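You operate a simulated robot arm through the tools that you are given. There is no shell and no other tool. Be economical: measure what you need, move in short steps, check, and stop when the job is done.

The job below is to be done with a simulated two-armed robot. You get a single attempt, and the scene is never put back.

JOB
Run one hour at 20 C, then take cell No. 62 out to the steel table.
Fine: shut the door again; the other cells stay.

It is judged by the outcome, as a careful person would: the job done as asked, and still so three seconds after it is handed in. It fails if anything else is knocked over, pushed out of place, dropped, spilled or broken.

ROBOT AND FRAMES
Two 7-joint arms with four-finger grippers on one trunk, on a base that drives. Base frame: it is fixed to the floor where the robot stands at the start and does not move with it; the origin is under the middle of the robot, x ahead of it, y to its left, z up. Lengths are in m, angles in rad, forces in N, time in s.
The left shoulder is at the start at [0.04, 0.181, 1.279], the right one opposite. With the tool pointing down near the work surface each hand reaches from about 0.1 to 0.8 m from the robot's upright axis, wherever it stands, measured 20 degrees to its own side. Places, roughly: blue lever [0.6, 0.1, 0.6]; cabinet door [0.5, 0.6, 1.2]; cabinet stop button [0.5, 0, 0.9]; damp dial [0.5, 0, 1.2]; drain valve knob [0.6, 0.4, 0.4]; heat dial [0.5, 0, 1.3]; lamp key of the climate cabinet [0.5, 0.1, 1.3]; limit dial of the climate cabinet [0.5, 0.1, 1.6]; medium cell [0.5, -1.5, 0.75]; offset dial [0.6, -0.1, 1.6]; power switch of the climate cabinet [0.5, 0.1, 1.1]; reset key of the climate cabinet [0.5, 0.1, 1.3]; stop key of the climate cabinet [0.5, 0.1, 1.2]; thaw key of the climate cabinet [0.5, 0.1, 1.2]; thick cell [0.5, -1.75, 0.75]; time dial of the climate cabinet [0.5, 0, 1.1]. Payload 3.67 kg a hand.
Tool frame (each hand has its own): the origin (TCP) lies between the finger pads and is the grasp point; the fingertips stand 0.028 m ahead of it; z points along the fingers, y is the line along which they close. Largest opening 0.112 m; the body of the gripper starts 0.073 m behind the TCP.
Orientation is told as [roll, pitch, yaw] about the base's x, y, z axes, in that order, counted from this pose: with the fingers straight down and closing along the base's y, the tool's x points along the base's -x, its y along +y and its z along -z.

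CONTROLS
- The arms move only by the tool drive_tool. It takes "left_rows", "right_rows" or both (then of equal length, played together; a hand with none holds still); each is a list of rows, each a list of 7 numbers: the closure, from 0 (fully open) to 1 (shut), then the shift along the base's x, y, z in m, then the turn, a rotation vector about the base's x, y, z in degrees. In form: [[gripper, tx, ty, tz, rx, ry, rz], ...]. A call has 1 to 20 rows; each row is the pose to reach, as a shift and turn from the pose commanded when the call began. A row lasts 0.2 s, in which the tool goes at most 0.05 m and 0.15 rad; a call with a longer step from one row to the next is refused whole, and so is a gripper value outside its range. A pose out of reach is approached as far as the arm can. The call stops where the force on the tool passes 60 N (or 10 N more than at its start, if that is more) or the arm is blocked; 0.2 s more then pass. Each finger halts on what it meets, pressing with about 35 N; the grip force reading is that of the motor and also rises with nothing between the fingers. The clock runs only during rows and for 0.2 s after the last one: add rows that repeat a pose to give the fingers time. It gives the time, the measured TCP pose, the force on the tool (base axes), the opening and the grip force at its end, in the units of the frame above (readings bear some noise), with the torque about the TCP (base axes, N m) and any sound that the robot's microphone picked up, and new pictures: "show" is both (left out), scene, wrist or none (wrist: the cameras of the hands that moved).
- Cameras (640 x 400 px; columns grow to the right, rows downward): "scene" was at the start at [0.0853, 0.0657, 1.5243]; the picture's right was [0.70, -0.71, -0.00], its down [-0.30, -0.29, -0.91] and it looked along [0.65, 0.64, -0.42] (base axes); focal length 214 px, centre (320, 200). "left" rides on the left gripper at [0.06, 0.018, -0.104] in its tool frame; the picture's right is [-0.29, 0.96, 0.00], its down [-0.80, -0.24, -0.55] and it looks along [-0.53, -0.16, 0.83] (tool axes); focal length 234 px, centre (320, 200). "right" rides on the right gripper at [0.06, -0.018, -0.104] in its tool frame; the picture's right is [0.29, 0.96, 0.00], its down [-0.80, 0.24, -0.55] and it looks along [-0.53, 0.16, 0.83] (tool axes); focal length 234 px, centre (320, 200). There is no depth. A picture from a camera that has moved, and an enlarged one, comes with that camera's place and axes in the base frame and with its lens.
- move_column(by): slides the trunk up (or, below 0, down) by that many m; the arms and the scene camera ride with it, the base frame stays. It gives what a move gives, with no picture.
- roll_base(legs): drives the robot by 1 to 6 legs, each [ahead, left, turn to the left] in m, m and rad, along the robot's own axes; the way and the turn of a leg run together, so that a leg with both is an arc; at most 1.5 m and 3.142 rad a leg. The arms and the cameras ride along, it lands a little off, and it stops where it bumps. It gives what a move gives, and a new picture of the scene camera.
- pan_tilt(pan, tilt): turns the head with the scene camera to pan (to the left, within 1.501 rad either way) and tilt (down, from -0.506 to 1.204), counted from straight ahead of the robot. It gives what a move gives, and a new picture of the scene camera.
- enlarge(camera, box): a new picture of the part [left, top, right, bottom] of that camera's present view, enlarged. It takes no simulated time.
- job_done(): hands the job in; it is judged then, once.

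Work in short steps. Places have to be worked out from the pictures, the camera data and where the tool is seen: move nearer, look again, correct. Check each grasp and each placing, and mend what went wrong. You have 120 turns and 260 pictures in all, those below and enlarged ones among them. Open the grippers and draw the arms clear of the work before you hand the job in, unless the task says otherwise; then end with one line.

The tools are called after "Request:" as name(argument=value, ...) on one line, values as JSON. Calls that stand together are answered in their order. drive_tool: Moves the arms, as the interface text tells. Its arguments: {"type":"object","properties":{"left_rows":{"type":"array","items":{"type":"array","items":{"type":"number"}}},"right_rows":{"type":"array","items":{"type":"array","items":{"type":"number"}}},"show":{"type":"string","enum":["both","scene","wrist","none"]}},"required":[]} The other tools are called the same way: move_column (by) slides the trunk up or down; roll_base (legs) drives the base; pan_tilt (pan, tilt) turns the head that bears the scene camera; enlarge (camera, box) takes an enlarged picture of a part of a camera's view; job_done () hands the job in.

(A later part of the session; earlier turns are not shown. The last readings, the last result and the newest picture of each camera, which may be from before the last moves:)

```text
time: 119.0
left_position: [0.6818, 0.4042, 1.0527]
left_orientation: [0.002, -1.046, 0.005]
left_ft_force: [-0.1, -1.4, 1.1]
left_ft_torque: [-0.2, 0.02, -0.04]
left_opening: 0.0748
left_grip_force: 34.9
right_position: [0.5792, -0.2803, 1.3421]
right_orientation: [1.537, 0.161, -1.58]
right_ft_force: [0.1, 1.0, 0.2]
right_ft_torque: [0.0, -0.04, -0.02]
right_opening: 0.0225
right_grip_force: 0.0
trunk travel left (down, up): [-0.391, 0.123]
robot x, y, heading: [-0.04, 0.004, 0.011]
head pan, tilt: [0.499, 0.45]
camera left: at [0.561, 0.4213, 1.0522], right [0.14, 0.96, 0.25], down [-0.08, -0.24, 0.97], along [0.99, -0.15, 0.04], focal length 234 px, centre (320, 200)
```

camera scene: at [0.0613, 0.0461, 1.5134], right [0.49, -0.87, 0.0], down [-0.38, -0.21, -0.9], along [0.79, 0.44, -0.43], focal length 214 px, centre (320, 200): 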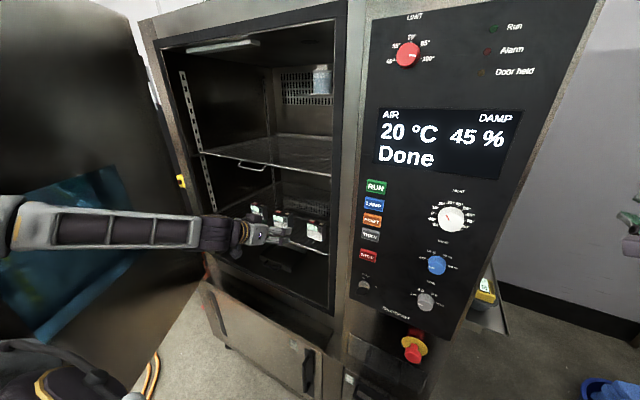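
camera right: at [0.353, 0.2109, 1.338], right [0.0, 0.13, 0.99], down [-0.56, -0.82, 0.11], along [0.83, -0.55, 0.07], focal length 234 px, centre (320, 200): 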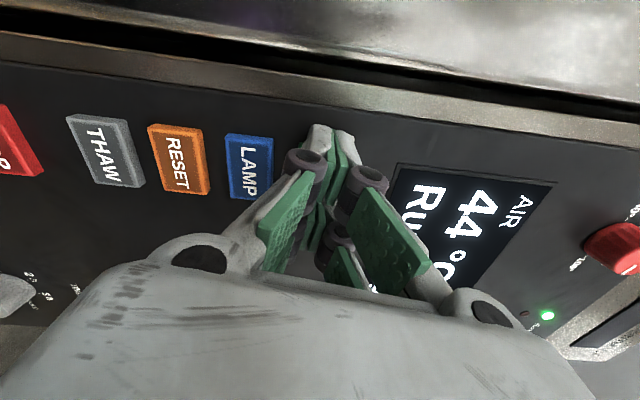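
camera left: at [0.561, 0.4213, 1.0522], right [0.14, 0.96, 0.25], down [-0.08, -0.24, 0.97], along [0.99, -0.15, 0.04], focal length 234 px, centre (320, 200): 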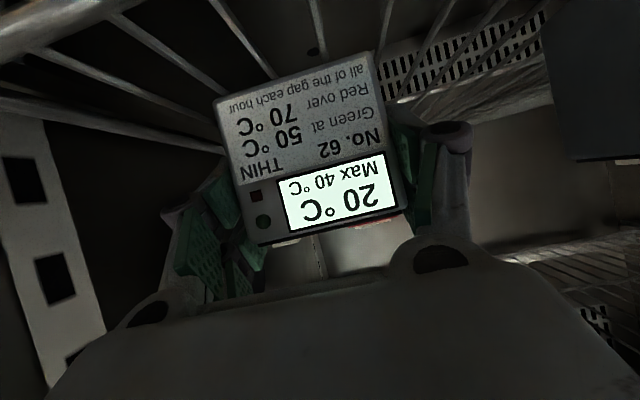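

Gripped (75 mm wide). I lift 5 cm and draw it straight out.

Request:
drive_tool(left_rows=[[0.7, 0, 0, 0.015, 0, 0, 0], [0.7, 0, 0, 0.03, 0, 0, 0], [0.7, 0, 0, 0.05, 0, 0, 0], [0.7, -0.03, 0, 0.055, 0, 0, 0], [0.7, -0.07, 0, 0.06, 0, 0, 0], [0.7, -0.11, 0, 0.06, 0, 0, 0], [0.7, -0.15, 0.01, 0.06, 0, 0, 0], [0.7, -0.19, 0.03, 0.06, 0, 0, 0]])

```text
time: 120.8
left_position: [0.4895, 0.4335, 1.112]
left_orientation: [-0.002, -1.048, 0.003]
left_ft_force: [-0.1, -1.6, -3.7]
left_ft_torque: [0.0, -0.04, -0.01]
left_opening: 0.0748
left_grip_force: 34.8
right_position: [0.5761, -0.281, 1.344]
right_orientation: [1.54, 0.159, -1.58]
right_ft_force: [-0.9, 0.6, 0.6]
right_ft_torque: [-0.03, -0.01, 0.04]
right_opening: 0.0224
right_grip_force: 0.1
trunk travel left (down, up): [-0.391, 0.123]
robot x, y, heading: [-0.0375, -0.0023, 0.004]
head pan, tilt: [0.499, 0.45]
camera scene: at [0.0602, 0.046, 1.5135], right [0.48, -0.87, 0.0], down [-0.38, -0.21, -0.9], along [0.79, 0.44, -0.43], focal length 214 px, centre (320, 200)
camera left: at [0.3692, 0.4511, 1.1124], right [0.14, 0.96, 0.25], down [-0.08, -0.24, 0.97], along [0.99, -0.16, 0.04], focal length 234 px, centre (320, 200)
```

scene: 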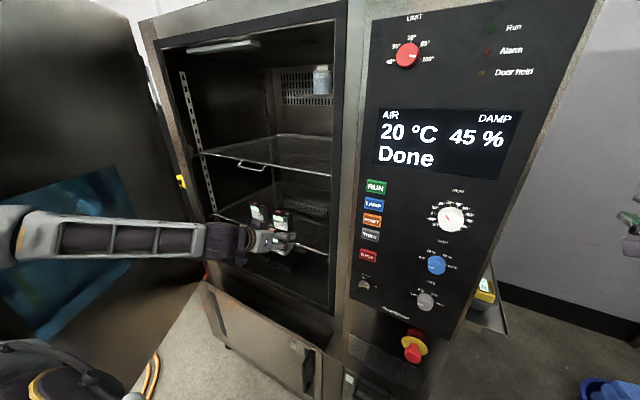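
left: 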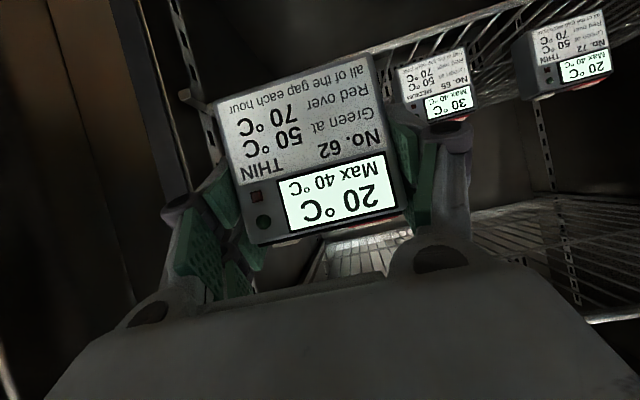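

Cell 62 is out, the others untouched. I back away, turn toward the steel table (about x 0.32–0.91, y −1.18…−1.81).

Request:
roll_base(legs=[[-0.55, -0.08, 0], [0, 0, -1.571]])

Request:
pan_tilt(pan=0.4, tilt=0.5)

```text
time: 128.2
left_position: [-0.1555, -0.6147, 1.1113]
left_orientation: [0.0, -1.047, -1.573]
left_ft_force: [0.1, 0.7, -3.0]
left_ft_torque: [0.01, 0.01, 0.01]
left_opening: 0.0745
left_grip_force: 35.0
right_position: [-0.8713, -0.6982, 1.3423]
right_orientation: [1.537, 0.162, 3.125]
right_ft_force: [0.2, 0.5, 0.3]
right_ft_torque: [0.01, 0.01, 0.0]
right_opening: 0.0223
right_grip_force: 0.1
trunk travel left (down, up): [-0.391, 0.123]
robot x, y, heading: [-0.5841, -0.0801, -1.57]
head pan, tilt: [0.499, 0.45]
camera scene: at [-0.5427, -0.1834, 1.5133], right [-0.88, -0.48, 0.0], down [-0.21, 0.38, -0.9], along [0.43, -0.79, -0.44], focal length 214 px, centre (320, 200)
```

scene: 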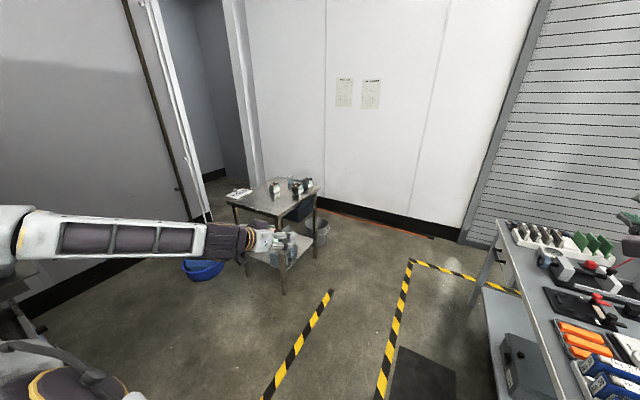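

```text
time: 128.9
left_position: [-0.1552, -0.6152, 1.1112]
left_orientation: [-0.001, -1.048, -1.572]
left_ft_force: [0.0, -0.5, -2.4]
left_ft_torque: [-0.02, -0.03, 0.02]
left_opening: 0.0748
left_grip_force: 34.8
right_position: [-0.8716, -0.6967, 1.3406]
right_orientation: [1.537, 0.161, 3.128]
right_ft_force: [0.3, -0.5, -0.2]
right_ft_torque: [-0.01, -0.02, 0.01]
right_opening: 0.0224
right_grip_force: 0.0
trunk travel left (down, up): [-0.391, 0.123]
robot x, y, heading: [-0.5892, -0.0877, -1.57]
head pan, tilt: [0.4, 0.499]
camera scene: at [-0.5514, -0.1865, 1.5088], right [-0.92, -0.39, 0.0], down [-0.19, 0.44, -0.88], along [0.34, -0.81, -0.48], focal length 214 px, centre (320, 200)
```

scene: 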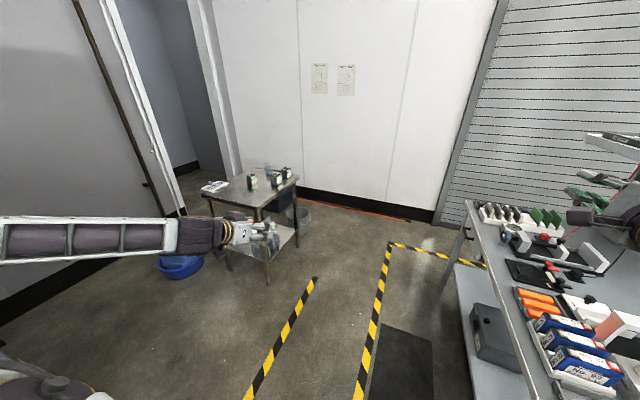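

Request:
roll_base(legs=[[0.5, 0, 0], [0, 0.63, 0]])

Request:
pan_tilt(pan=0.35, tilt=0.75)

```text
time: 135.2
left_position: [0.4816, -1.1146, 1.1118]
left_orientation: [0.002, -1.049, -1.573]
left_ft_force: [-0.4, 0.1, -3.1]
left_ft_torque: [-0.01, -0.01, 0.0]
left_opening: 0.0745
left_grip_force: 34.9
right_position: [-0.2341, -1.1969, 1.3422]
right_orientation: [1.538, 0.16, 3.127]
right_ft_force: [0.0, 0.5, 0.2]
right_ft_torque: [-0.01, 0.0, 0.01]
right_opening: 0.0226
right_grip_force: 0.0
trunk travel left (down, up): [-0.391, 0.123]
robot x, y, heading: [0.0527, -0.5832, -1.568]
head pan, tilt: [0.4, 0.499]
camera scene: at [0.0853, -0.6862, 1.5088], right [-0.92, -0.39, 0.0], down [-0.19, 0.44, -0.88], along [0.34, -0.81, -0.48], focal length 214 px, centre (320, 200)
```

scene: 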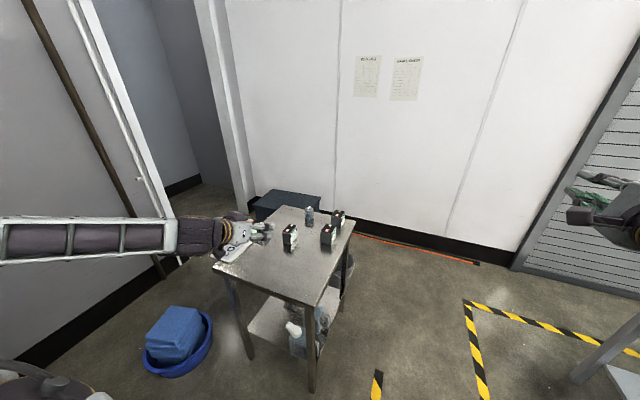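

```text
time: 135.9
left_position: [0.4824, -1.1147, 1.1113]
left_orientation: [-0.001, -1.047, -1.572]
left_ft_force: [1.2, 0.2, -3.2]
left_ft_torque: [0.01, 0.02, -0.04]
left_opening: 0.0745
left_grip_force: 35.3
right_position: [-0.2335, -1.1957, 1.3418]
right_orientation: [1.538, 0.158, 3.126]
right_ft_force: [0.7, 0.3, 0.7]
right_ft_torque: [0.02, -0.03, -0.03]
right_opening: 0.0224
right_grip_force: 0.0
trunk travel left (down, up): [-0.391, 0.123]
robot x, y, heading: [0.0506, -0.5829, -1.57]
head pan, tilt: [0.351, 0.75]
camera scene: at [0.0794, -0.6802, 1.4869], right [-0.94, -0.34, 0.0], down [-0.24, 0.64, -0.73], along [0.25, -0.69, -0.68], focal length 214 px, centre (320, 200)
```

scene: 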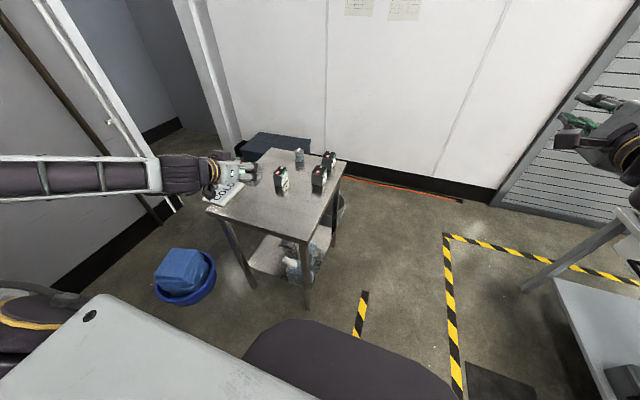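

I move ahead 10 cm and lower the trunk to bring the cell just over the table's free near part.

Request:
roll_base(legs=[[0.1, 0, 0]])

Request:
drive_tool(left_rows=[[0.7, 0, -0.04, 0, 0, 0, 0], [0.7, 0, -0.075, 0, 0, 0, 0]], show="none")

Request:
move_column(by=-0.27)

Request:
pan_tilt(pan=0.55, tilt=0.65)

Request:
enlarge(camera="left", box=[0, 0, 640, 400])

```text
time: 137.1
left_position: [0.4809, -1.2151, 1.1117]
left_orientation: [0.0, -1.046, -1.572]
left_ft_force: [-0.7, -0.5, -3.7]
left_ft_torque: [0.01, 0.0, -0.02]
left_opening: 0.0747
left_grip_force: 35.4
right_position: [-0.2336, -1.2958, 1.3421]
right_orientation: [1.537, 0.161, 3.127]
right_ft_force: [-0.7, -0.5, 0.5]
right_ft_torque: [-0.04, -0.03, 0.02]
right_opening: 0.0221
right_grip_force: 0.1
trunk travel left (down, up): [-0.391, 0.123]
robot x, y, heading: [0.0536, -0.6839, -1.573]
head pan, tilt: [0.351, 0.75]
camera scene: at [0.079, -0.7796, 1.4869], right [-0.94, -0.34, 0.0], down [-0.23, 0.64, -0.73], along [0.25, -0.69, -0.68], focal length 214 px, centre (320, 200)
```

scene: 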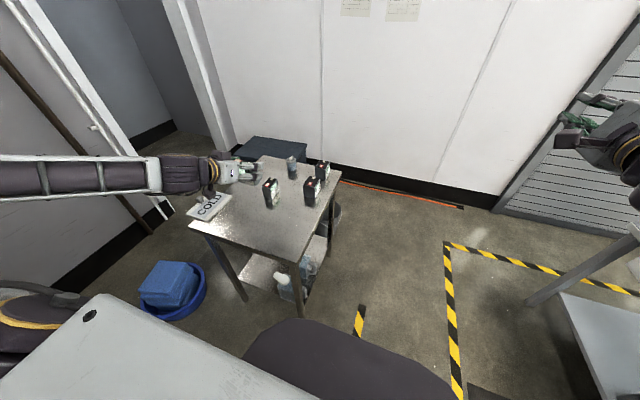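

```text
time: 137.7
left_position: [0.4843, -1.2925, 1.109]
left_orientation: [0.0, -1.044, -1.572]
left_ft_force: [0.1, -0.6, -4.0]
left_ft_torque: [-0.01, -0.02, 0.0]
left_opening: 0.0748
left_grip_force: 35.1
right_position: [-0.2322, -1.2978, 1.3414]
right_orientation: [1.536, 0.16, 3.124]
right_ft_force: [-0.1, -1.3, -0.4]
right_ft_torque: [-0.01, -0.03, -0.02]
right_opening: 0.0226
right_grip_force: 0.0
trunk travel left (down, up): [-0.391, 0.123]
robot x, y, heading: [0.0527, -0.6838, -1.568]
head pan, tilt: [0.351, 0.75]
```

```text
time: 140.4
left_position: [0.4822, -1.2919, 0.8509]
left_orientation: [0.012, -1.062, -1.584]
left_ft_force: [5.2, -9.4, 34.0]
left_ft_torque: [-0.53, -0.17, -0.16]
left_opening: 0.0746
left_grip_force: 35.0
right_position: [-0.2362, -1.2946, 1.0744]
right_orientation: [1.541, 0.163, 3.126]
right_ft_force: [0.7, -0.5, -0.2]
right_ft_torque: [-0.01, 0.01, 0.01]
right_opening: 0.0224
right_grip_force: 0.0
trunk travel left (down, up): [-0.121, 0.393]
robot x, y, heading: [0.0524, -0.6818, -1.57]
head pan, tilt: [0.351, 0.75]
```

```text
time: 141.2
left_position: [0.482, -1.2907, 0.8493]
left_orientation: [0.007, -1.059, -1.579]
left_ft_force: [10.3, -8.3, 35.1]
left_ft_torque: [-0.47, -0.49, -0.14]
left_opening: 0.0748
left_grip_force: 34.9
right_position: [-0.2354, -1.2946, 1.0736]
right_orientation: [1.541, 0.16, 3.126]
right_ft_force: [0.0, 0.5, 0.6]
right_ft_torque: [0.03, 0.01, 0.01]
right_opening: 0.0227
right_grip_force: 0.0
trunk travel left (down, up): [-0.121, 0.393]
robot x, y, heading: [0.0496, -0.679, -1.566]
head pan, tilt: [0.55, 0.649]
camera scene: at [0.0943, -0.7737, 1.2261], right [-0.85, -0.52, 0.0], down [-0.32, 0.51, -0.8], along [0.42, -0.68, -0.6], focal length 214 px, centre (320, 200)
```

scene: 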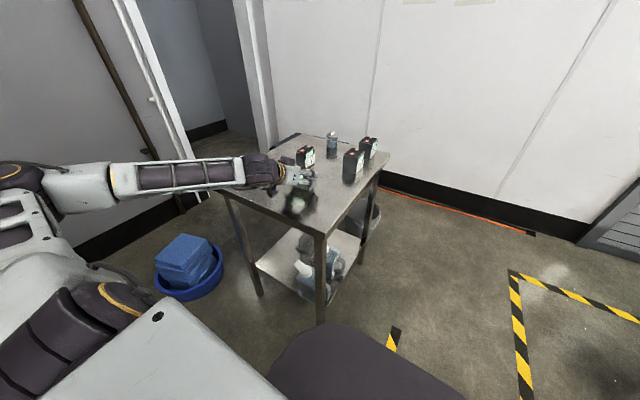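

```text
1.00 times, centred on (320, 200) of left (not enlarged: the box is as wide or as high as the picture)
camera zoom: at [0.4997, -1.1717, 0.8477], right [0.96, -0.14, 0.25], down [-0.24, 0.09, 0.97], along [-0.16, -0.99, 0.05], focal length 234 px, centre (320, 200)
```

zoom: 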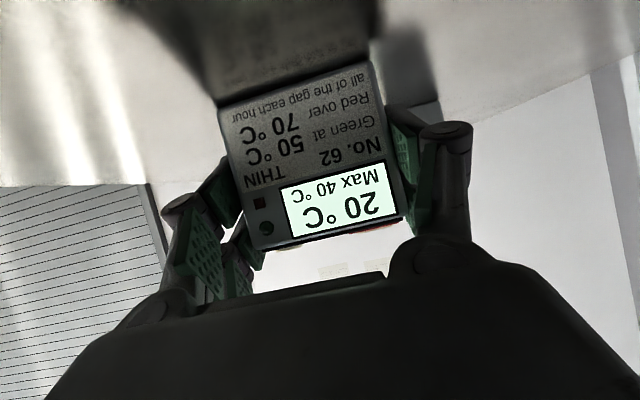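

The cell already stands on the table (35 N up force; table top is a bit higher than thought). I relieve the pressure, then open gently.

Request:
drive_tool(left_rows=[[0.7, 0, 0, 0.004, 0, 0, 0], [0.7, 0, 0, 0.008, 0, 0, 0], [0.7, 0, 0, 0.008, 0, 0, 0]], show="wrist")

```text
time: 142.0
left_position: [0.4809, -1.2894, 0.8487]
left_orientation: [-0.002, -1.044, -1.573]
left_ft_force: [-0.3, -3.3, 9.5]
left_ft_torque: [-0.33, -0.48, -0.09]
left_opening: 0.0744
left_grip_force: 35.0
right_position: [-0.2357, -1.2942, 1.0731]
right_orientation: [1.539, 0.16, 3.126]
right_ft_force: [-0.2, 0.0, -0.3]
right_ft_torque: [-0.01, -0.02, -0.03]
right_opening: 0.0225
right_grip_force: 0.1
trunk travel left (down, up): [-0.121, 0.393]
robot x, y, heading: [0.0524, -0.6816, -1.568]
head pan, tilt: [0.55, 0.649]
camera left: at [0.4986, -1.1703, 0.8494], right [0.96, -0.15, 0.25], down [-0.24, 0.08, 0.97], along [-0.16, -0.99, 0.04], focal length 234 px, centre (320, 200)
```

left: 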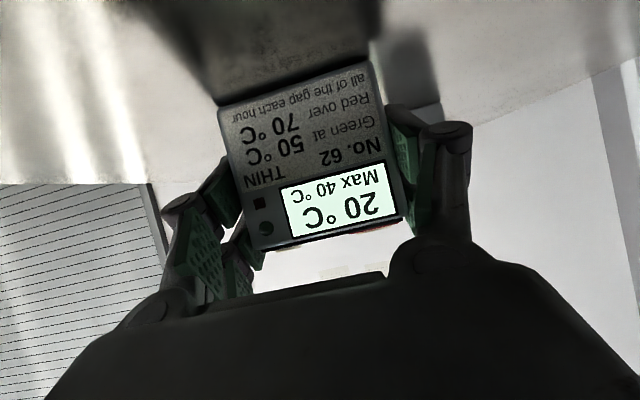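

Request:
drive_tool(left_rows=[[0.4, 0, 0, 0.0, 0, 0, 0], [0.25, 0, 0, 0.0, 0, 0, 0], [0.1, 0, 0, 0, 0, 0, 0], [0.1, 0, 0, 0, 0, 0, 0]], show="none")

Request:
drive_tool(left_rows=[[0.1, 0, 0.03, 0.015, 0, 0, 0], [0.1, 0, 0.065, 0.035, 0, 0, 0], [0.1, 0, 0.1, 0.055, 0, 0, 0], [0.1, 0, 0.13, 0.09, 0, 0, 0]])

```text
time: 143.0
left_position: [0.4823, -1.29, 0.8505]
left_orientation: [0.0, -1.046, -1.571]
left_ft_force: [0.1, -0.1, -0.2]
left_ft_torque: [-0.02, -0.02, 0.0]
left_opening: 0.1009
left_grip_force: 0.0
right_position: [-0.2345, -1.2958, 1.0741]
right_orientation: [1.539, 0.159, 3.124]
right_ft_force: [0.8, -0.8, -0.8]
right_ft_torque: [0.0, -0.01, -0.02]
right_opening: 0.0223
right_grip_force: 0.0
trunk travel left (down, up): [-0.121, 0.393]
robot x, y, heading: [0.0527, -0.6825, -1.571]
head pan, tilt: [0.55, 0.649]
```

```text
time: 144.0
left_position: [0.4798, -1.1608, 0.9413]
left_orientation: [0.005, -1.046, -1.573]
left_ft_force: [-0.1, -0.5, -0.7]
left_ft_torque: [0.02, -0.02, 0.04]
left_opening: 0.1009
left_grip_force: 0.3
right_position: [-0.2357, -1.2948, 1.0729]
right_orientation: [1.538, 0.162, 3.127]
right_ft_force: [-1.2, 0.0, 0.8]
right_ft_torque: [0.01, 0.0, 0.05]
right_opening: 0.0225
right_grip_force: 0.0
trunk travel left (down, up): [-0.121, 0.393]
robot x, y, heading: [0.0491, -0.681, -1.571]
head pan, tilt: [0.55, 0.649]
camera scene: at [0.0937, -0.7745, 1.226], right [-0.85, -0.52, 0.0], down [-0.31, 0.51, -0.8], along [0.42, -0.68, -0.6], focal length 214 px, centre (320, 200)
camera left: at [0.4979, -1.0405, 0.9423], right [0.96, -0.15, 0.25], down [-0.24, 0.08, 0.97], along [-0.16, -0.99, 0.04], focal length 234 px, centre (320, 200)
```

scene: 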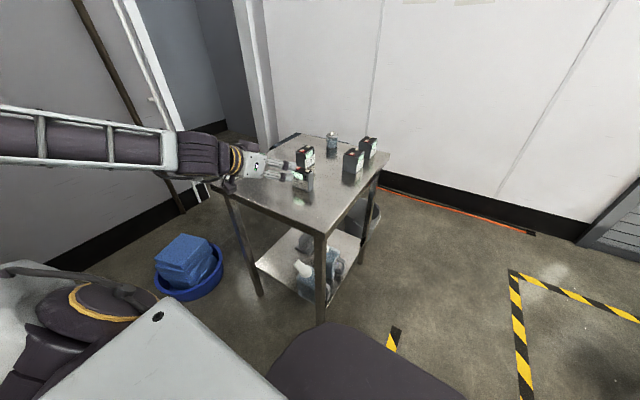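
left: 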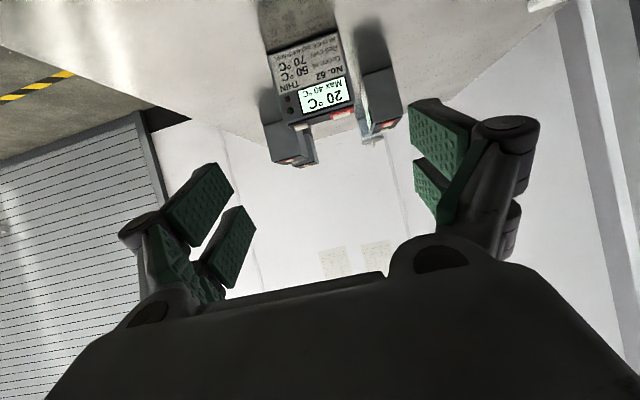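

Cell 62 stands on the steel table, screen 20 °C. Next: raise the trunk, drive back to the cabinet to shut the door.

Request:
roll_base(legs=[[-0.2, 0, 0], [-0.3, -0.65, 0], [0, 0, 1.571]])

Request:
move_column(by=0.27)

Request:
pan_tilt(pan=0.6, tilt=0.4)

```text
time: 153.3
left_position: [-0.119, 0.2478, 0.9412]
left_orientation: [0.002, -1.047, -0.007]
left_ft_force: [1.0, 0.2, 0.0]
left_ft_torque: [0.01, 0.02, -0.03]
left_opening: 0.1007
left_grip_force: 0.0
right_position: [0.0133, -0.4688, 1.072]
right_orientation: [1.537, 0.162, -1.591]
right_ft_force: [0.1, 0.1, 0.5]
right_ft_torque: [0.0, -0.01, -0.01]
right_opening: 0.0225
right_grip_force: 0.1
trunk travel left (down, up): [-0.121, 0.393]
robot x, y, heading: [-0.5971, -0.1848, -0.005]
head pan, tilt: [0.55, 0.649]
camera scene: at [-0.5057, -0.1346, 1.2258], right [0.52, -0.86, 0.0], down [-0.52, -0.31, -0.8], along [0.68, 0.41, -0.6], focal length 214 px, centre (320, 200)
```

scene: 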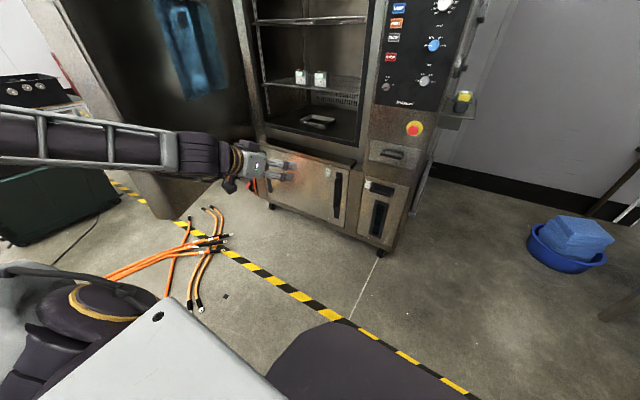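

```text
time: 156.1
left_position: [-0.1181, 0.2467, 1.2101]
left_orientation: [0.002, -1.048, -0.008]
left_ft_force: [0.6, 1.3, 0.4]
left_ft_torque: [0.03, -0.03, 0.01]
left_opening: 0.1009
left_grip_force: 0.0
right_position: [0.0118, -0.469, 1.342]
right_orientation: [1.539, 0.16, -1.591]
right_ft_force: [-0.3, -0.3, -0.3]
right_ft_torque: [0.01, 0.04, 0.02]
right_opening: 0.0224
right_grip_force: 0.1
trunk travel left (down, up): [-0.391, 0.123]
robot x, y, heading: [-0.5979, -0.186, -0.009]
head pan, tilt: [0.55, 0.649]
```

```text
time: 156.9
left_position: [-0.1176, 0.2477, 1.2105]
left_orientation: [0.003, -1.048, -0.009]
left_ft_force: [-0.5, -0.3, 0.2]
left_ft_torque: [-0.01, 0.01, -0.01]
left_opening: 0.1006
left_grip_force: 0.1
right_position: [0.013, -0.4697, 1.3405]
right_orientation: [1.537, 0.16, -1.592]
right_ft_force: [1.2, 0.1, 0.5]
right_ft_torque: [0.02, 0.02, 0.02]
right_opening: 0.0224
right_grip_force: 0.0
trunk travel left (down, up): [-0.391, 0.123]
robot x, y, heading: [-0.5989, -0.1809, -0.007]
head pan, tilt: [0.6, 0.4]
camera scene: at [-0.5032, -0.1277, 1.5179], right [0.56, -0.83, 0.0], down [-0.32, -0.22, -0.92], along [0.76, 0.52, -0.39], focal length 214 px, centre (320, 200)
```

scene: 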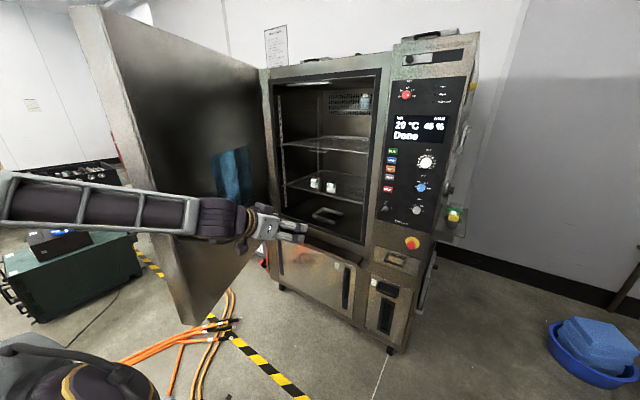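

Door stands at about 67°, free edge near (−0.26, 0.68). I close the left fingers, go round the door edge to its outer side.

Request:
drive_tool(left_rows=[[0.4, 0, 0, 0, 0, 0, 0], [0.8, 0, 0, 0, 0, 0, 0], [1, 0, 0, 0, 0, 0, 0], [1, 0, 0, 0, 0, 0, 0]], show="none")

Request:
roll_base(legs=[[-0.25, 0, 0], [0, 0.62, 0]])

Request:
pan_tilt(pan=0.5, tilt=0.45)

```text
time: 157.9
left_position: [-0.1168, 0.2473, 1.2101]
left_orientation: [0.003, -1.047, -0.009]
left_ft_force: [0.2, 1.0, 0.2]
left_ft_torque: [-0.02, -0.01, 0.0]
left_opening: 0.0001
left_grip_force: 25.2
right_position: [0.0128, -0.4694, 1.3417]
right_orientation: [1.538, 0.16, -1.592]
right_ft_force: [-0.7, -1.0, -0.3]
right_ft_torque: [0.0, 0.01, -0.02]
right_opening: 0.0224
right_grip_force: 0.0
trunk travel left (down, up): [-0.391, 0.123]
robot x, y, heading: [-0.5958, -0.1802, -0.011]
head pan, tilt: [0.6, 0.4]
```

```text
time: 159.3
left_position: [-0.2735, 0.2483, 1.214]
left_orientation: [0.002, -1.052, -0.007]
left_ft_force: [-1.5, 0.4, 0.3]
left_ft_torque: [0.01, -0.02, -0.04]
left_opening: 0.0
left_grip_force: 34.8
right_position: [-0.1433, -0.4681, 1.3447]
right_orientation: [1.544, 0.16, -1.591]
right_ft_force: [-2.2, 1.2, 1.3]
right_ft_torque: [0.02, 0.06, -0.04]
right_opening: 0.0226
right_grip_force: 0.1
trunk travel left (down, up): [-0.391, 0.123]
robot x, y, heading: [-0.7473, -0.1857, -0.0]
head pan, tilt: [0.6, 0.4]
stopped in leg 1: the robot was blocked; the commanded pose is now the measured one
camera scene: at [-0.6602, -0.1269, 1.5187], right [0.56, -0.83, 0.0], down [-0.32, -0.22, -0.92], along [0.77, 0.52, -0.38], focal length 214 px, centre (320, 200)
```

scene: 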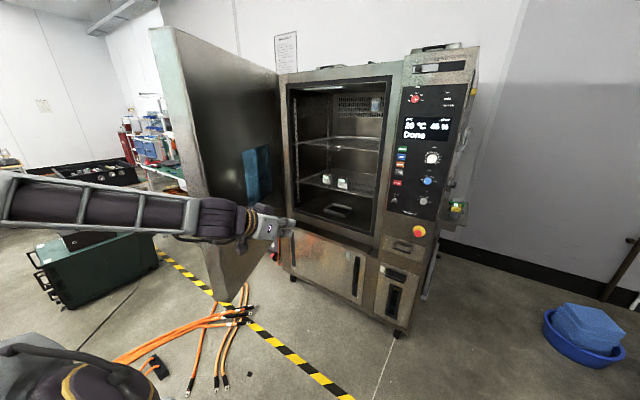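

```text
time: 160.0
left_position: [-0.2672, 0.249, 1.2106]
left_orientation: [0.001, -1.046, -0.007]
left_ft_force: [-0.5, -0.1, -0.1]
left_ft_torque: [-0.01, 0.01, -0.01]
left_opening: 0.0001
left_grip_force: 34.8
right_position: [-0.1372, -0.4684, 1.3404]
right_orientation: [1.539, 0.162, -1.591]
right_ft_force: [-0.1, 0.3, 0.0]
right_ft_torque: [-0.01, 0.0, 0.01]
right_opening: 0.0225
right_grip_force: 0.0
trunk travel left (down, up): [-0.391, 0.123]
robot x, y, heading: [-0.7431, -0.1803, -0.005]
head pan, tilt: [0.499, 0.45]
camera scene: at [-0.6482, -0.135, 1.5136], right [0.48, -0.88, 0.0], down [-0.38, -0.21, -0.9], along [0.79, 0.43, -0.43], focal length 214 px, centre (320, 200)
```

scene: 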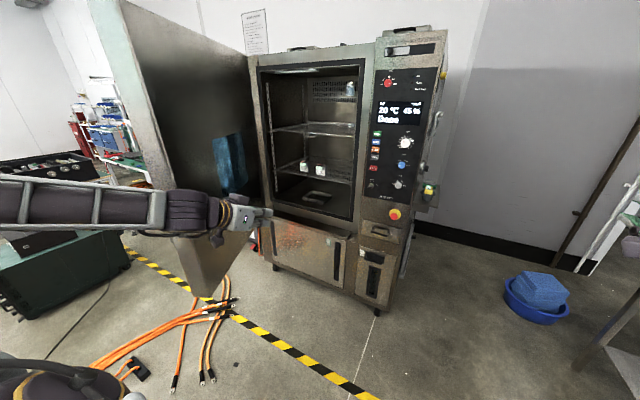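

I bumped something behind at x≈−0.75. I step forward a bit and look behind/left before going on.

Request:
roll_base(legs=[[0.06, 0, 0]])

Request:
pan_tilt(pan=1.5, tilt=0.6)

Request:
pan_tilt(pan=-1.5, tilt=0.8)

```text
time: 161.0
left_position: [-0.2079, 0.2482, 1.2122]
left_orientation: [0.0, -1.05, -0.008]
left_ft_force: [-0.6, -1.1, 0.1]
left_ft_torque: [-0.01, 0.01, 0.01]
left_opening: 0.0
left_grip_force: 35.0
right_position: [-0.0791, -0.469, 1.343]
right_orientation: [1.54, 0.161, -1.591]
right_ft_force: [-0.2, 0.5, 0.7]
right_ft_torque: [-0.01, 0.0, 0.01]
right_opening: 0.0224
right_grip_force: 0.0
trunk travel left (down, up): [-0.391, 0.123]
robot x, y, heading: [-0.6881, -0.1795, -0.009]
head pan, tilt: [0.499, 0.45]
camera scene: at [-0.5906, -0.1353, 1.5137], right [0.47, -0.88, 0.0], down [-0.38, -0.21, -0.9], along [0.79, 0.43, -0.43], focal length 214 px, centre (320, 200)
```

scene: 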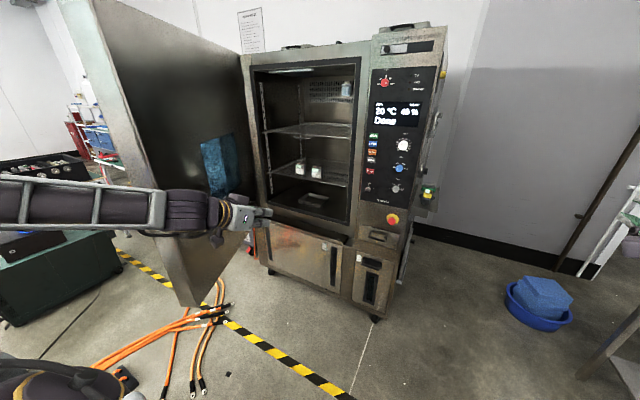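

```text
time: 162.2
left_position: [-0.2052, 0.2471, 1.21]
left_orientation: [-0.001, -1.046, -0.008]
left_ft_force: [-0.2, -0.4, -0.5]
left_ft_torque: [0.03, 0.03, 0.01]
left_opening: 0.0001
left_grip_force: 34.2
right_position: [-0.0737, -0.4687, 1.3399]
right_orientation: [1.534, 0.161, -1.592]
right_ft_force: [-0.8, 0.3, 0.3]
right_ft_torque: [0.0, -0.03, -0.02]
right_opening: 0.0224
right_grip_force: 0.0
trunk travel left (down, up): [-0.391, 0.123]
robot x, y, heading: [-0.6866, -0.183, -0.005]
head pan, tilt: [1.499, 0.6]
camera scene: at [-0.6594, -0.091, 1.4997], right [1.0, -0.08, 0.0], down [-0.04, -0.56, -0.83], along [0.06, 0.82, -0.56], focal length 214 px, centre (320, 200)
```

scene: 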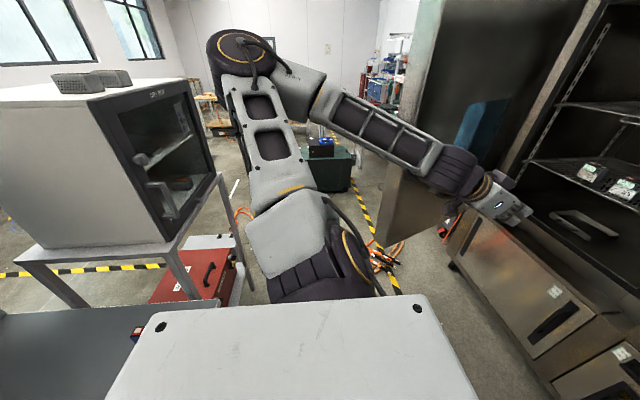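

```text
time: 164.8
left_position: [-0.2054, 0.2475, 1.2089]
left_orientation: [0.0, -1.046, -0.009]
left_ft_force: [0.0, -0.4, 0.7]
left_ft_torque: [0.01, -0.01, -0.01]
left_opening: 0.0001
left_grip_force: 35.0
right_position: [-0.0741, -0.4694, 1.3406]
right_orientation: [1.535, 0.161, -1.594]
right_ft_force: [-0.7, -0.4, -0.4]
right_ft_torque: [-0.01, 0.0, 0.03]
right_opening: 0.0222
right_grip_force: 0.0
trunk travel left (down, up): [-0.391, 0.123]
robot x, y, heading: [-0.6891, -0.1798, -0.007]
head pan, tilt: [-1.499, 0.799]
camera scene: at [-0.6618, -0.2596, 1.4829], right [-1.0, -0.07, 0.0], down [-0.05, 0.72, -0.7], along [0.05, -0.7, -0.72], focal length 214 px, centre (320, 200)
```

scene: 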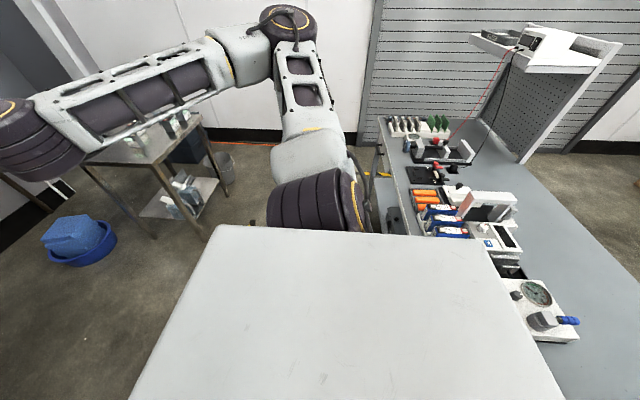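

The workbench is right behind, so I keep x ≥ −0.69. I shift left 0.26 m, then take the left hand back and around the door edge with the arm.

Request:
roll_base(legs=[[0, 0.26, 0]])

Request:
drive_tool(left_rows=[[1, -0.04, 0.0, 0, 0, 0, 0], [1, -0.08, 0.01, 0, 0, 0, 0], [1, -0.12, 0.03, 0, 0, 0, 0], [1, -0.16, 0.06, 0, 0, 0, 0], [1, -0.17, 0.1, 0, 0, 0, 0], [1, -0.17, 0.14, 0, 0, 0, 0], [1, -0.17, 0.18, 0, 0, 0, 0], [1, -0.17, 0.22, 0, 0, 0, 0], [1, -0.17, 0.26, 0, 0, 0, 0], [1, -0.17, 0.3, 0, 0, 0, 0], [1, -0.17, 0.34, 0, 0, 0, 0]])

Request:
pan_tilt(pan=0.8, tilt=0.4)

```text
time: 166.7
left_position: [-0.2055, 0.5077, 1.2112]
left_orientation: [0.003, -1.046, -0.005]
left_ft_force: [0.1, -0.1, -0.4]
left_ft_torque: [0.02, 0.03, 0.0]
left_opening: 0.0
left_grip_force: 35.3
right_position: [-0.0708, -0.2098, 1.34]
right_orientation: [1.536, 0.159, -1.591]
right_ft_force: [0.3, -0.6, -0.5]
right_ft_torque: [0.01, 0.01, 0.0]
right_opening: 0.0225
right_grip_force: 0.2
trunk travel left (down, up): [-0.391, 0.123]
robot x, y, heading: [-0.6879, 0.0777, -0.001]
head pan, tilt: [-1.499, 0.799]
camera scene: at [-0.6606, -0.0019, 1.4828], right [-1.0, -0.07, 0.0], down [-0.05, 0.72, -0.7], along [0.05, -0.69, -0.72], focal length 214 px, centre (320, 200)
```

scene: 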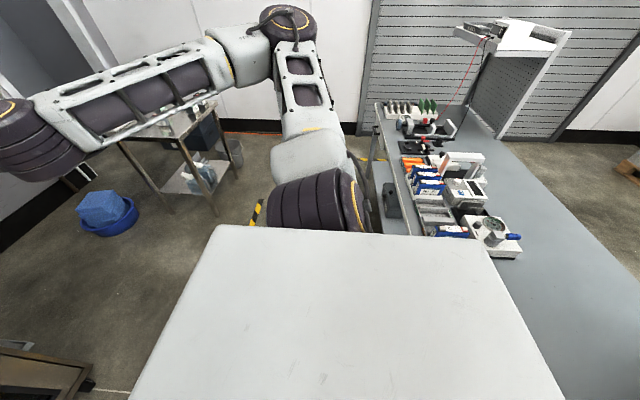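

```text
time: 169.1
left_position: [-0.2712, 0.6131, 1.2216]
left_orientation: [0.002, -1.045, -0.005]
left_ft_force: [0.4, 0.7, -0.3]
left_ft_torque: [-0.01, 0.04, 0.0]
left_opening: 0.0
left_grip_force: 35.2
left hand out of reach, approached as far as the arm can: row 1, 2, 3, 4, 5, 6, 7, 8, 9, 10, 11
right_position: [-0.0733, -0.2081, 1.3403]
right_orientation: [1.536, 0.16, -1.59]
right_ft_force: [1.5, -0.1, 0.5]
right_ft_torque: [-0.02, 0.01, -0.02]
right_opening: 0.0224
right_grip_force: 0.1
trunk travel left (down, up): [-0.391, 0.123]
robot x, y, heading: [-0.6886, 0.0826, -0.001]
head pan, tilt: [-1.499, 0.799]
camera scene: at [-0.6608, -0.0012, 1.4829], right [-1.0, -0.07, 0.0], down [-0.05, 0.72, -0.7], along [0.05, -0.7, -0.72], focal length 214 px, centre (320, 200)
camera left: at [-0.392, 0.631, 1.2216], right [0.15, 0.96, 0.25], down [-0.08, -0.24, 0.97], along [0.99, -0.16, 0.04], focal length 234 px, centre (320, 200)
```

scene: 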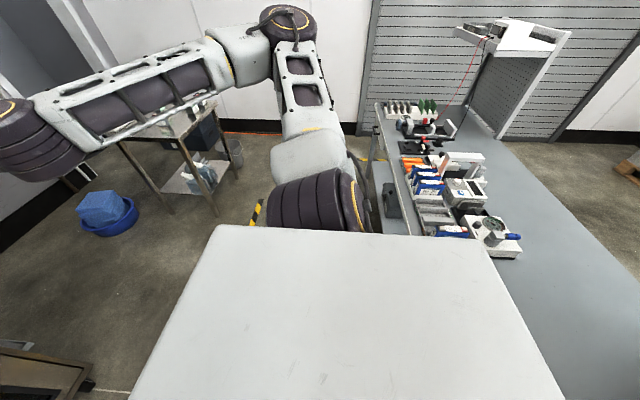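
left: 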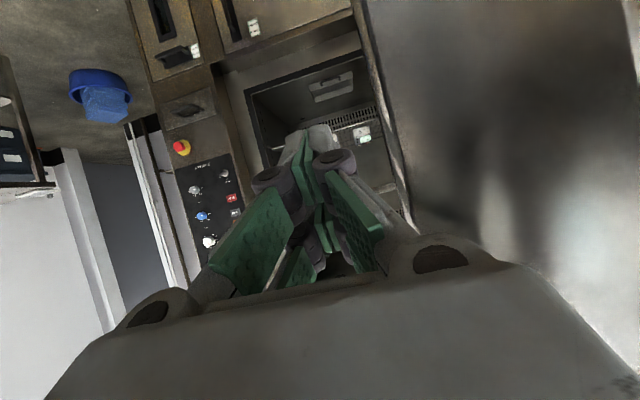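

```text
time: 171.3
left_position: [-0.2711, 0.6127, 1.2215]
left_orientation: [0.002, -1.045, -0.004]
left_ft_force: [-0.6, 0.6, 0.3]
left_ft_torque: [0.0, 0.01, 0.01]
left_opening: 0.0
left_grip_force: 35.0
right_position: [-0.0734, -0.2074, 1.34]
right_orientation: [1.535, 0.161, -1.589]
right_ft_force: [-0.2, -0.1, 0.4]
right_ft_torque: [0.01, -0.01, 0.0]
right_opening: 0.0227
right_grip_force: 0.1
trunk travel left (down, up): [-0.391, 0.123]
robot x, y, heading: [-0.689, 0.0796, -0.0]
head pan, tilt: [0.799, 0.4]
camera scene: at [-0.6016, 0.146, 1.518], right [0.72, -0.7, 0.0], down [-0.27, -0.28, -0.92], along [0.64, 0.66, -0.39], focal length 214 px, centre (320, 200)
```

scene: 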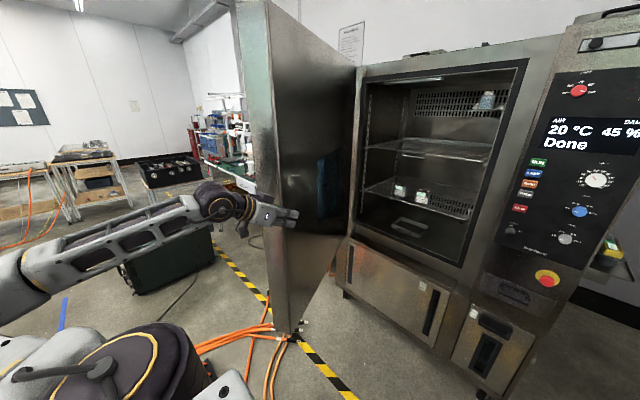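

The arm can go farther left only if the hand points to the right. I yaw it right 50° while drawing back and left, so it hooks round the door's outer side.

Request:
drive_tool(left_rows=[[1, -0.03, 0.0, 0, 0, 0, -8], [1, -0.06, 0.01, 0, 0, 0, -16], [1, -0.09, 0.04, 0, 0, 0, -24], [1, -0.12, 0.075, 0, 0, 0, -32], [1, -0.15, 0.11, 0, 0, 0, -40], [1, -0.16, 0.15, 0, 0, 0, -48], [1, -0.16, 0.19, 0, 0, 0, -52], [1, -0.16, 0.22, 0, 0, 0, -56]])

```text
time: 173.1
left_position: [-0.5472, 0.4898, 1.4295]
left_orientation: [-0.131, -1.019, -0.79]
left_ft_force: [-0.7, -0.3, 0.1]
left_ft_torque: [0.03, 0.02, -0.06]
left_opening: 0.0002
left_grip_force: 34.7
left hand out of reach, approached as far as the arm can: row 1, 2, 3, 4, 5, 6, 7, 8
right_position: [-0.0717, -0.2081, 1.3392]
right_orientation: [1.534, 0.159, -1.591]
right_ft_force: [-0.4, -0.2, 0.2]
right_ft_torque: [-0.02, 0.01, 0.01]
right_opening: 0.0225
right_grip_force: 0.1
trunk travel left (down, up): [-0.391, 0.123]
robot x, y, heading: [-0.6838, 0.0769, -0.0]
head pan, tilt: [0.799, 0.4]
camera scene: at [-0.6, 0.1461, 1.5179], right [0.72, -0.7, 0.0], down [-0.27, -0.28, -0.92], along [0.64, 0.66, -0.39], focal length 214 px, centre (320, 200)
camera left: at [-0.6079, 0.5951, 1.4325], right [0.86, 0.48, 0.18], down [-0.17, -0.06, 0.98], along [0.49, -0.87, 0.03], focal length 234 px, centre (320, 200)
```

scene: 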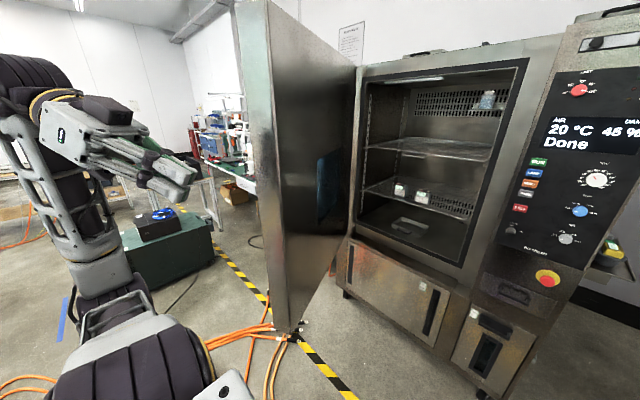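
left: 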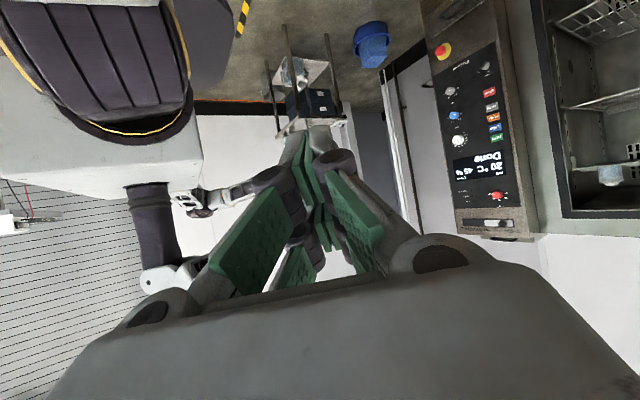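

The arm is folded back now, so I slide the base left and then extend the hand along the door's outer side.

Request:
roll_base(legs=[[0, 0.36, 0]])

Request:
drive_tool(left_rows=[[1, 0.03, 0.01, -0.02, 0, 0, 0], [1, 0.06, 0.02, -0.05, 0, 0, 0], [1, 0.09, 0.03, -0.08, 0, 0, 0], [1, 0.12, 0.04, -0.11, 0, 0, 0], [1, 0.15, 0.04, -0.14, 0, 0, 0], [1, 0.18, 0.04, -0.17, 0, 0, 0], [1, 0.21, 0.04, -0.19, 0, 0, 0]])

```text
time: 175.4
left_position: [-0.5487, 0.8482, 1.4312]
left_orientation: [-0.132, -1.019, -0.785]
left_ft_force: [0.1, -0.8, -0.5]
left_ft_torque: [0.02, -0.03, 0.0]
left_opening: 0.0
left_grip_force: 35.0
right_position: [-0.0727, 0.1494, 1.3395]
right_orientation: [1.537, 0.161, -1.588]
right_ft_force: [-0.3, -0.3, 1.1]
right_ft_torque: [-0.02, 0.0, -0.01]
right_opening: 0.0224
right_grip_force: 0.1
trunk travel left (down, up): [-0.391, 0.123]
robot x, y, heading: [-0.6841, 0.4397, 0.003]
head pan, tilt: [0.799, 0.4]
camera scene: at [-0.6016, 0.5036, 1.518], right [0.72, -0.7, 0.0], down [-0.27, -0.28, -0.92], along [0.64, 0.66, -0.39], focal length 214 px, centre (320, 200)
```

scene: 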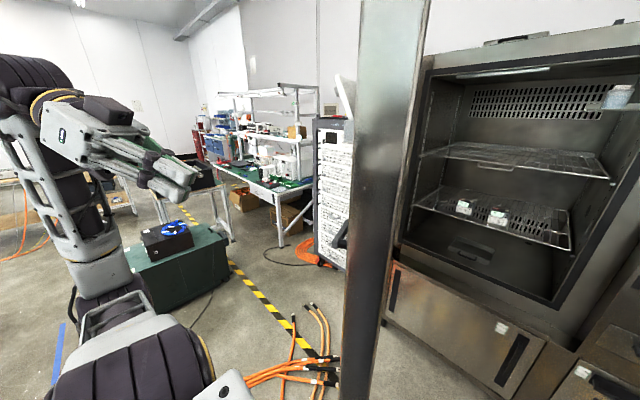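

```text
time: 177.0
left_position: [-0.4849, 0.7464, 1.3651]
left_orientation: [-0.143, -1.019, -0.77]
left_ft_force: [1.2, -0.5, -0.2]
left_ft_torque: [-0.02, 0.0, -0.03]
left_opening: 0.0003
left_grip_force: 34.7
left hand out of reach, approached as far as the arm can: row 1, 2, 3, 4, 5, 6, 7
right_position: [-0.0723, 0.1535, 1.3403]
right_orientation: [1.538, 0.16, -1.588]
right_ft_force: [0.2, 0.0, 0.1]
right_ft_torque: [0.03, 0.02, -0.01]
right_opening: 0.0224
right_grip_force: 0.0
trunk travel left (down, up): [-0.391, 0.123]
robot x, y, heading: [-0.6879, 0.4346, 0.006]
head pan, tilt: [0.799, 0.4]
camera scene: at [-0.602, 0.5046, 1.518], right [0.72, -0.7, 0.0], down [-0.27, -0.28, -0.92], along [0.64, 0.66, -0.39], focal length 214 px, centre (320, 200)
camera left: at [-0.5456, 0.8506, 1.3665], right [0.85, 0.49, 0.17], down [-0.17, -0.06, 0.98], along [0.5, -0.87, 0.03], focal length 234 px, centre (320, 200)
```

scene: 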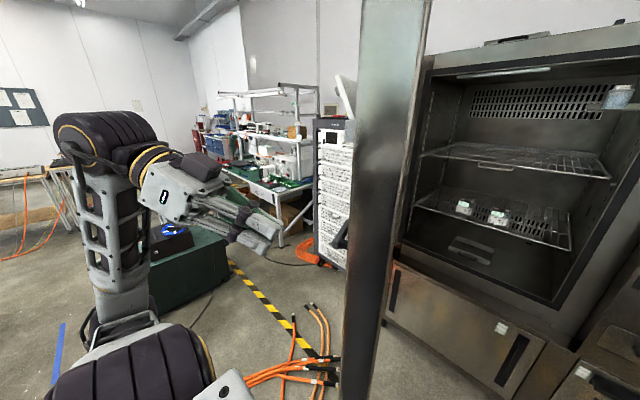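
left: 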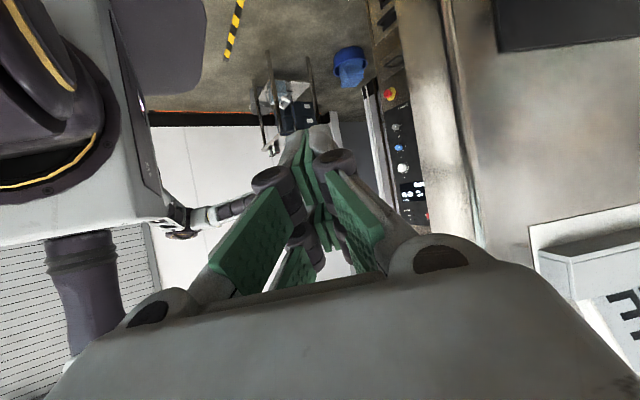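

I yaw the hand forward again while extending, staying left of the door edge.

Request:
drive_tool(left_rows=[[1, 0.0, 0.03, -0.02, 0, 0, 8], [1, 0.02, 0.06, -0.04, 0, 0, 16], [1, 0.04, 0.09, -0.06, 0, 0, 24], [1, 0.07, 0.11, -0.08, 0, 0, 32], [1, 0.11, 0.12, -0.1, 0, 0, 38], [1, 0.15, 0.13, -0.12, 0, 0, 42], [1, 0.19, 0.13, -0.13, 0, 0, 44], [1, 0.23, 0.13, -0.14, 0, 0, 44], [1, 0.26, 0.13, -0.14, 0, 0, 44]])

```text
time: 179.0
left_position: [-0.217, 0.8782, 1.2486]
left_orientation: [-0.129, -1.074, -0.02]
left_ft_force: [2.2, -0.5, -3.3]
left_ft_torque: [-0.05, -0.32, -0.08]
left_opening: 0.0
left_grip_force: 35.1
left hand out of reach, approached as far as the arm can: row 1, 2, 3, 4, 5, 6, 7
right_position: [-0.0696, 0.1503, 1.3401]
right_orientation: [1.535, 0.159, -1.588]
right_ft_force: [0.8, -0.2, 0.3]
right_ft_torque: [-0.01, -0.01, 0.03]
right_opening: 0.0222
right_grip_force: 0.1
trunk travel left (down, up): [-0.391, 0.123]
robot x, y, heading: [-0.6864, 0.4368, 0.003]
head pan, tilt: [0.799, 0.4]
camera scene: at [-0.6, 0.5034, 1.5179], right [0.72, -0.7, 0.0], down [-0.27, -0.28, -0.92], along [0.64, 0.66, -0.39], focal length 214 px, centre (320, 200)
camera left: at [-0.3341, 0.9103, 1.2431], right [0.27, 0.94, 0.19], down [-0.14, -0.16, 0.98], along [0.95, -0.29, 0.08], focal length 234 px, centre (320, 200)
```

scene: 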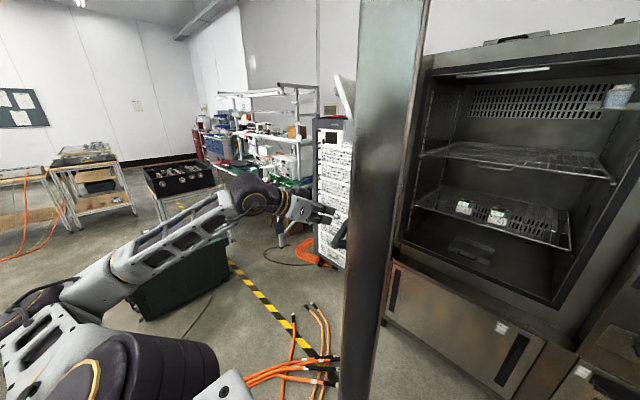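
left: 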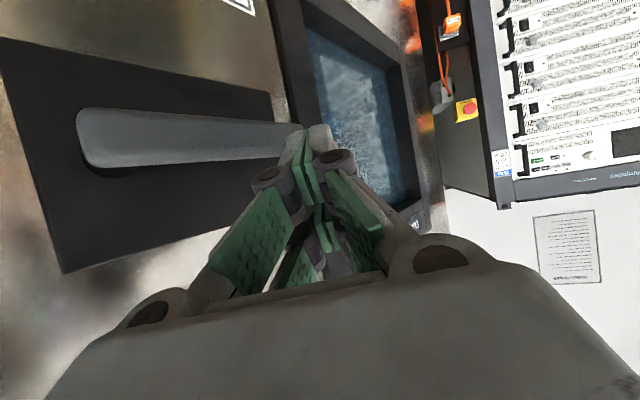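

The hand is outside the door next to the (now level) lever. I raise it above the lever and push the door shut by moving the base right, then forward.

Request:
drive_tool(left_rows=[[1, -0.01, 0, 0.025, 0, 0, 0], [1, -0.01, 0, 0.05, 0, 0, 0], [1, 0.0, 0, 0.06, 0, 0, 0]], show="none")

Request:
roll_base(legs=[[0.03, -0.3, 0]])

```text
time: 179.8
left_position: [-0.2203, 0.8781, 1.2825]
left_orientation: [-0.136, -1.018, -0.018]
left_ft_force: [0.9, 0.7, 0.3]
left_ft_torque: [0.03, -0.01, -0.02]
left_opening: 0.0
left_grip_force: 34.7
right_position: [-0.0712, 0.152, 1.34]
right_orientation: [1.533, 0.159, -1.589]
right_ft_force: [1.0, 1.1, -1.5]
right_ft_torque: [0.01, 0.04, -0.03]
right_opening: 0.0222
right_grip_force: 0.1
trunk travel left (down, up): [-0.391, 0.123]
robot x, y, heading: [-0.685, 0.4364, 0.003]
head pan, tilt: [0.799, 0.4]
```

```text
time: 181.9
left_position: [-0.1911, 0.5792, 1.2838]
left_orientation: [-0.134, -1.02, -0.017]
left_ft_force: [0.4, 0.1, 1.0]
left_ft_torque: [-0.03, -0.01, 0.0]
left_opening: 0.0
left_grip_force: 35.2
right_position: [-0.0416, -0.146, 1.3403]
right_orientation: [1.535, 0.16, -1.585]
right_ft_force: [0.6, 0.8, 0.3]
right_ft_torque: [0.0, -0.02, 0.01]
right_opening: 0.0226
right_grip_force: 0.0
trunk travel left (down, up): [-0.391, 0.123]
robot x, y, heading: [-0.6542, 0.134, 0.002]
head pan, tilt: [0.799, 0.4]
camera scene: at [-0.5715, 0.2052, 1.5179], right [0.72, -0.7, 0.0], down [-0.27, -0.28, -0.92], along [0.64, 0.66, -0.39], focal length 214 px, centre (320, 200)
```

scene: 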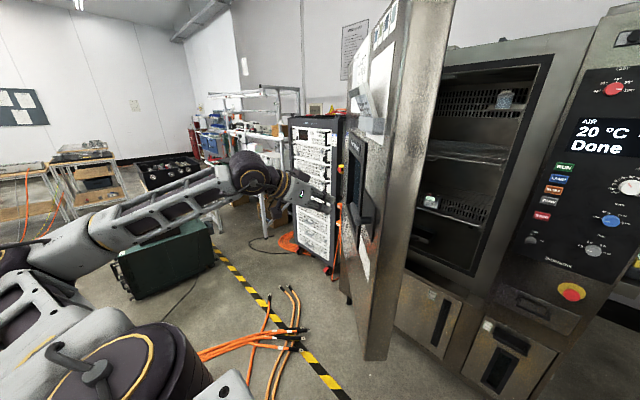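

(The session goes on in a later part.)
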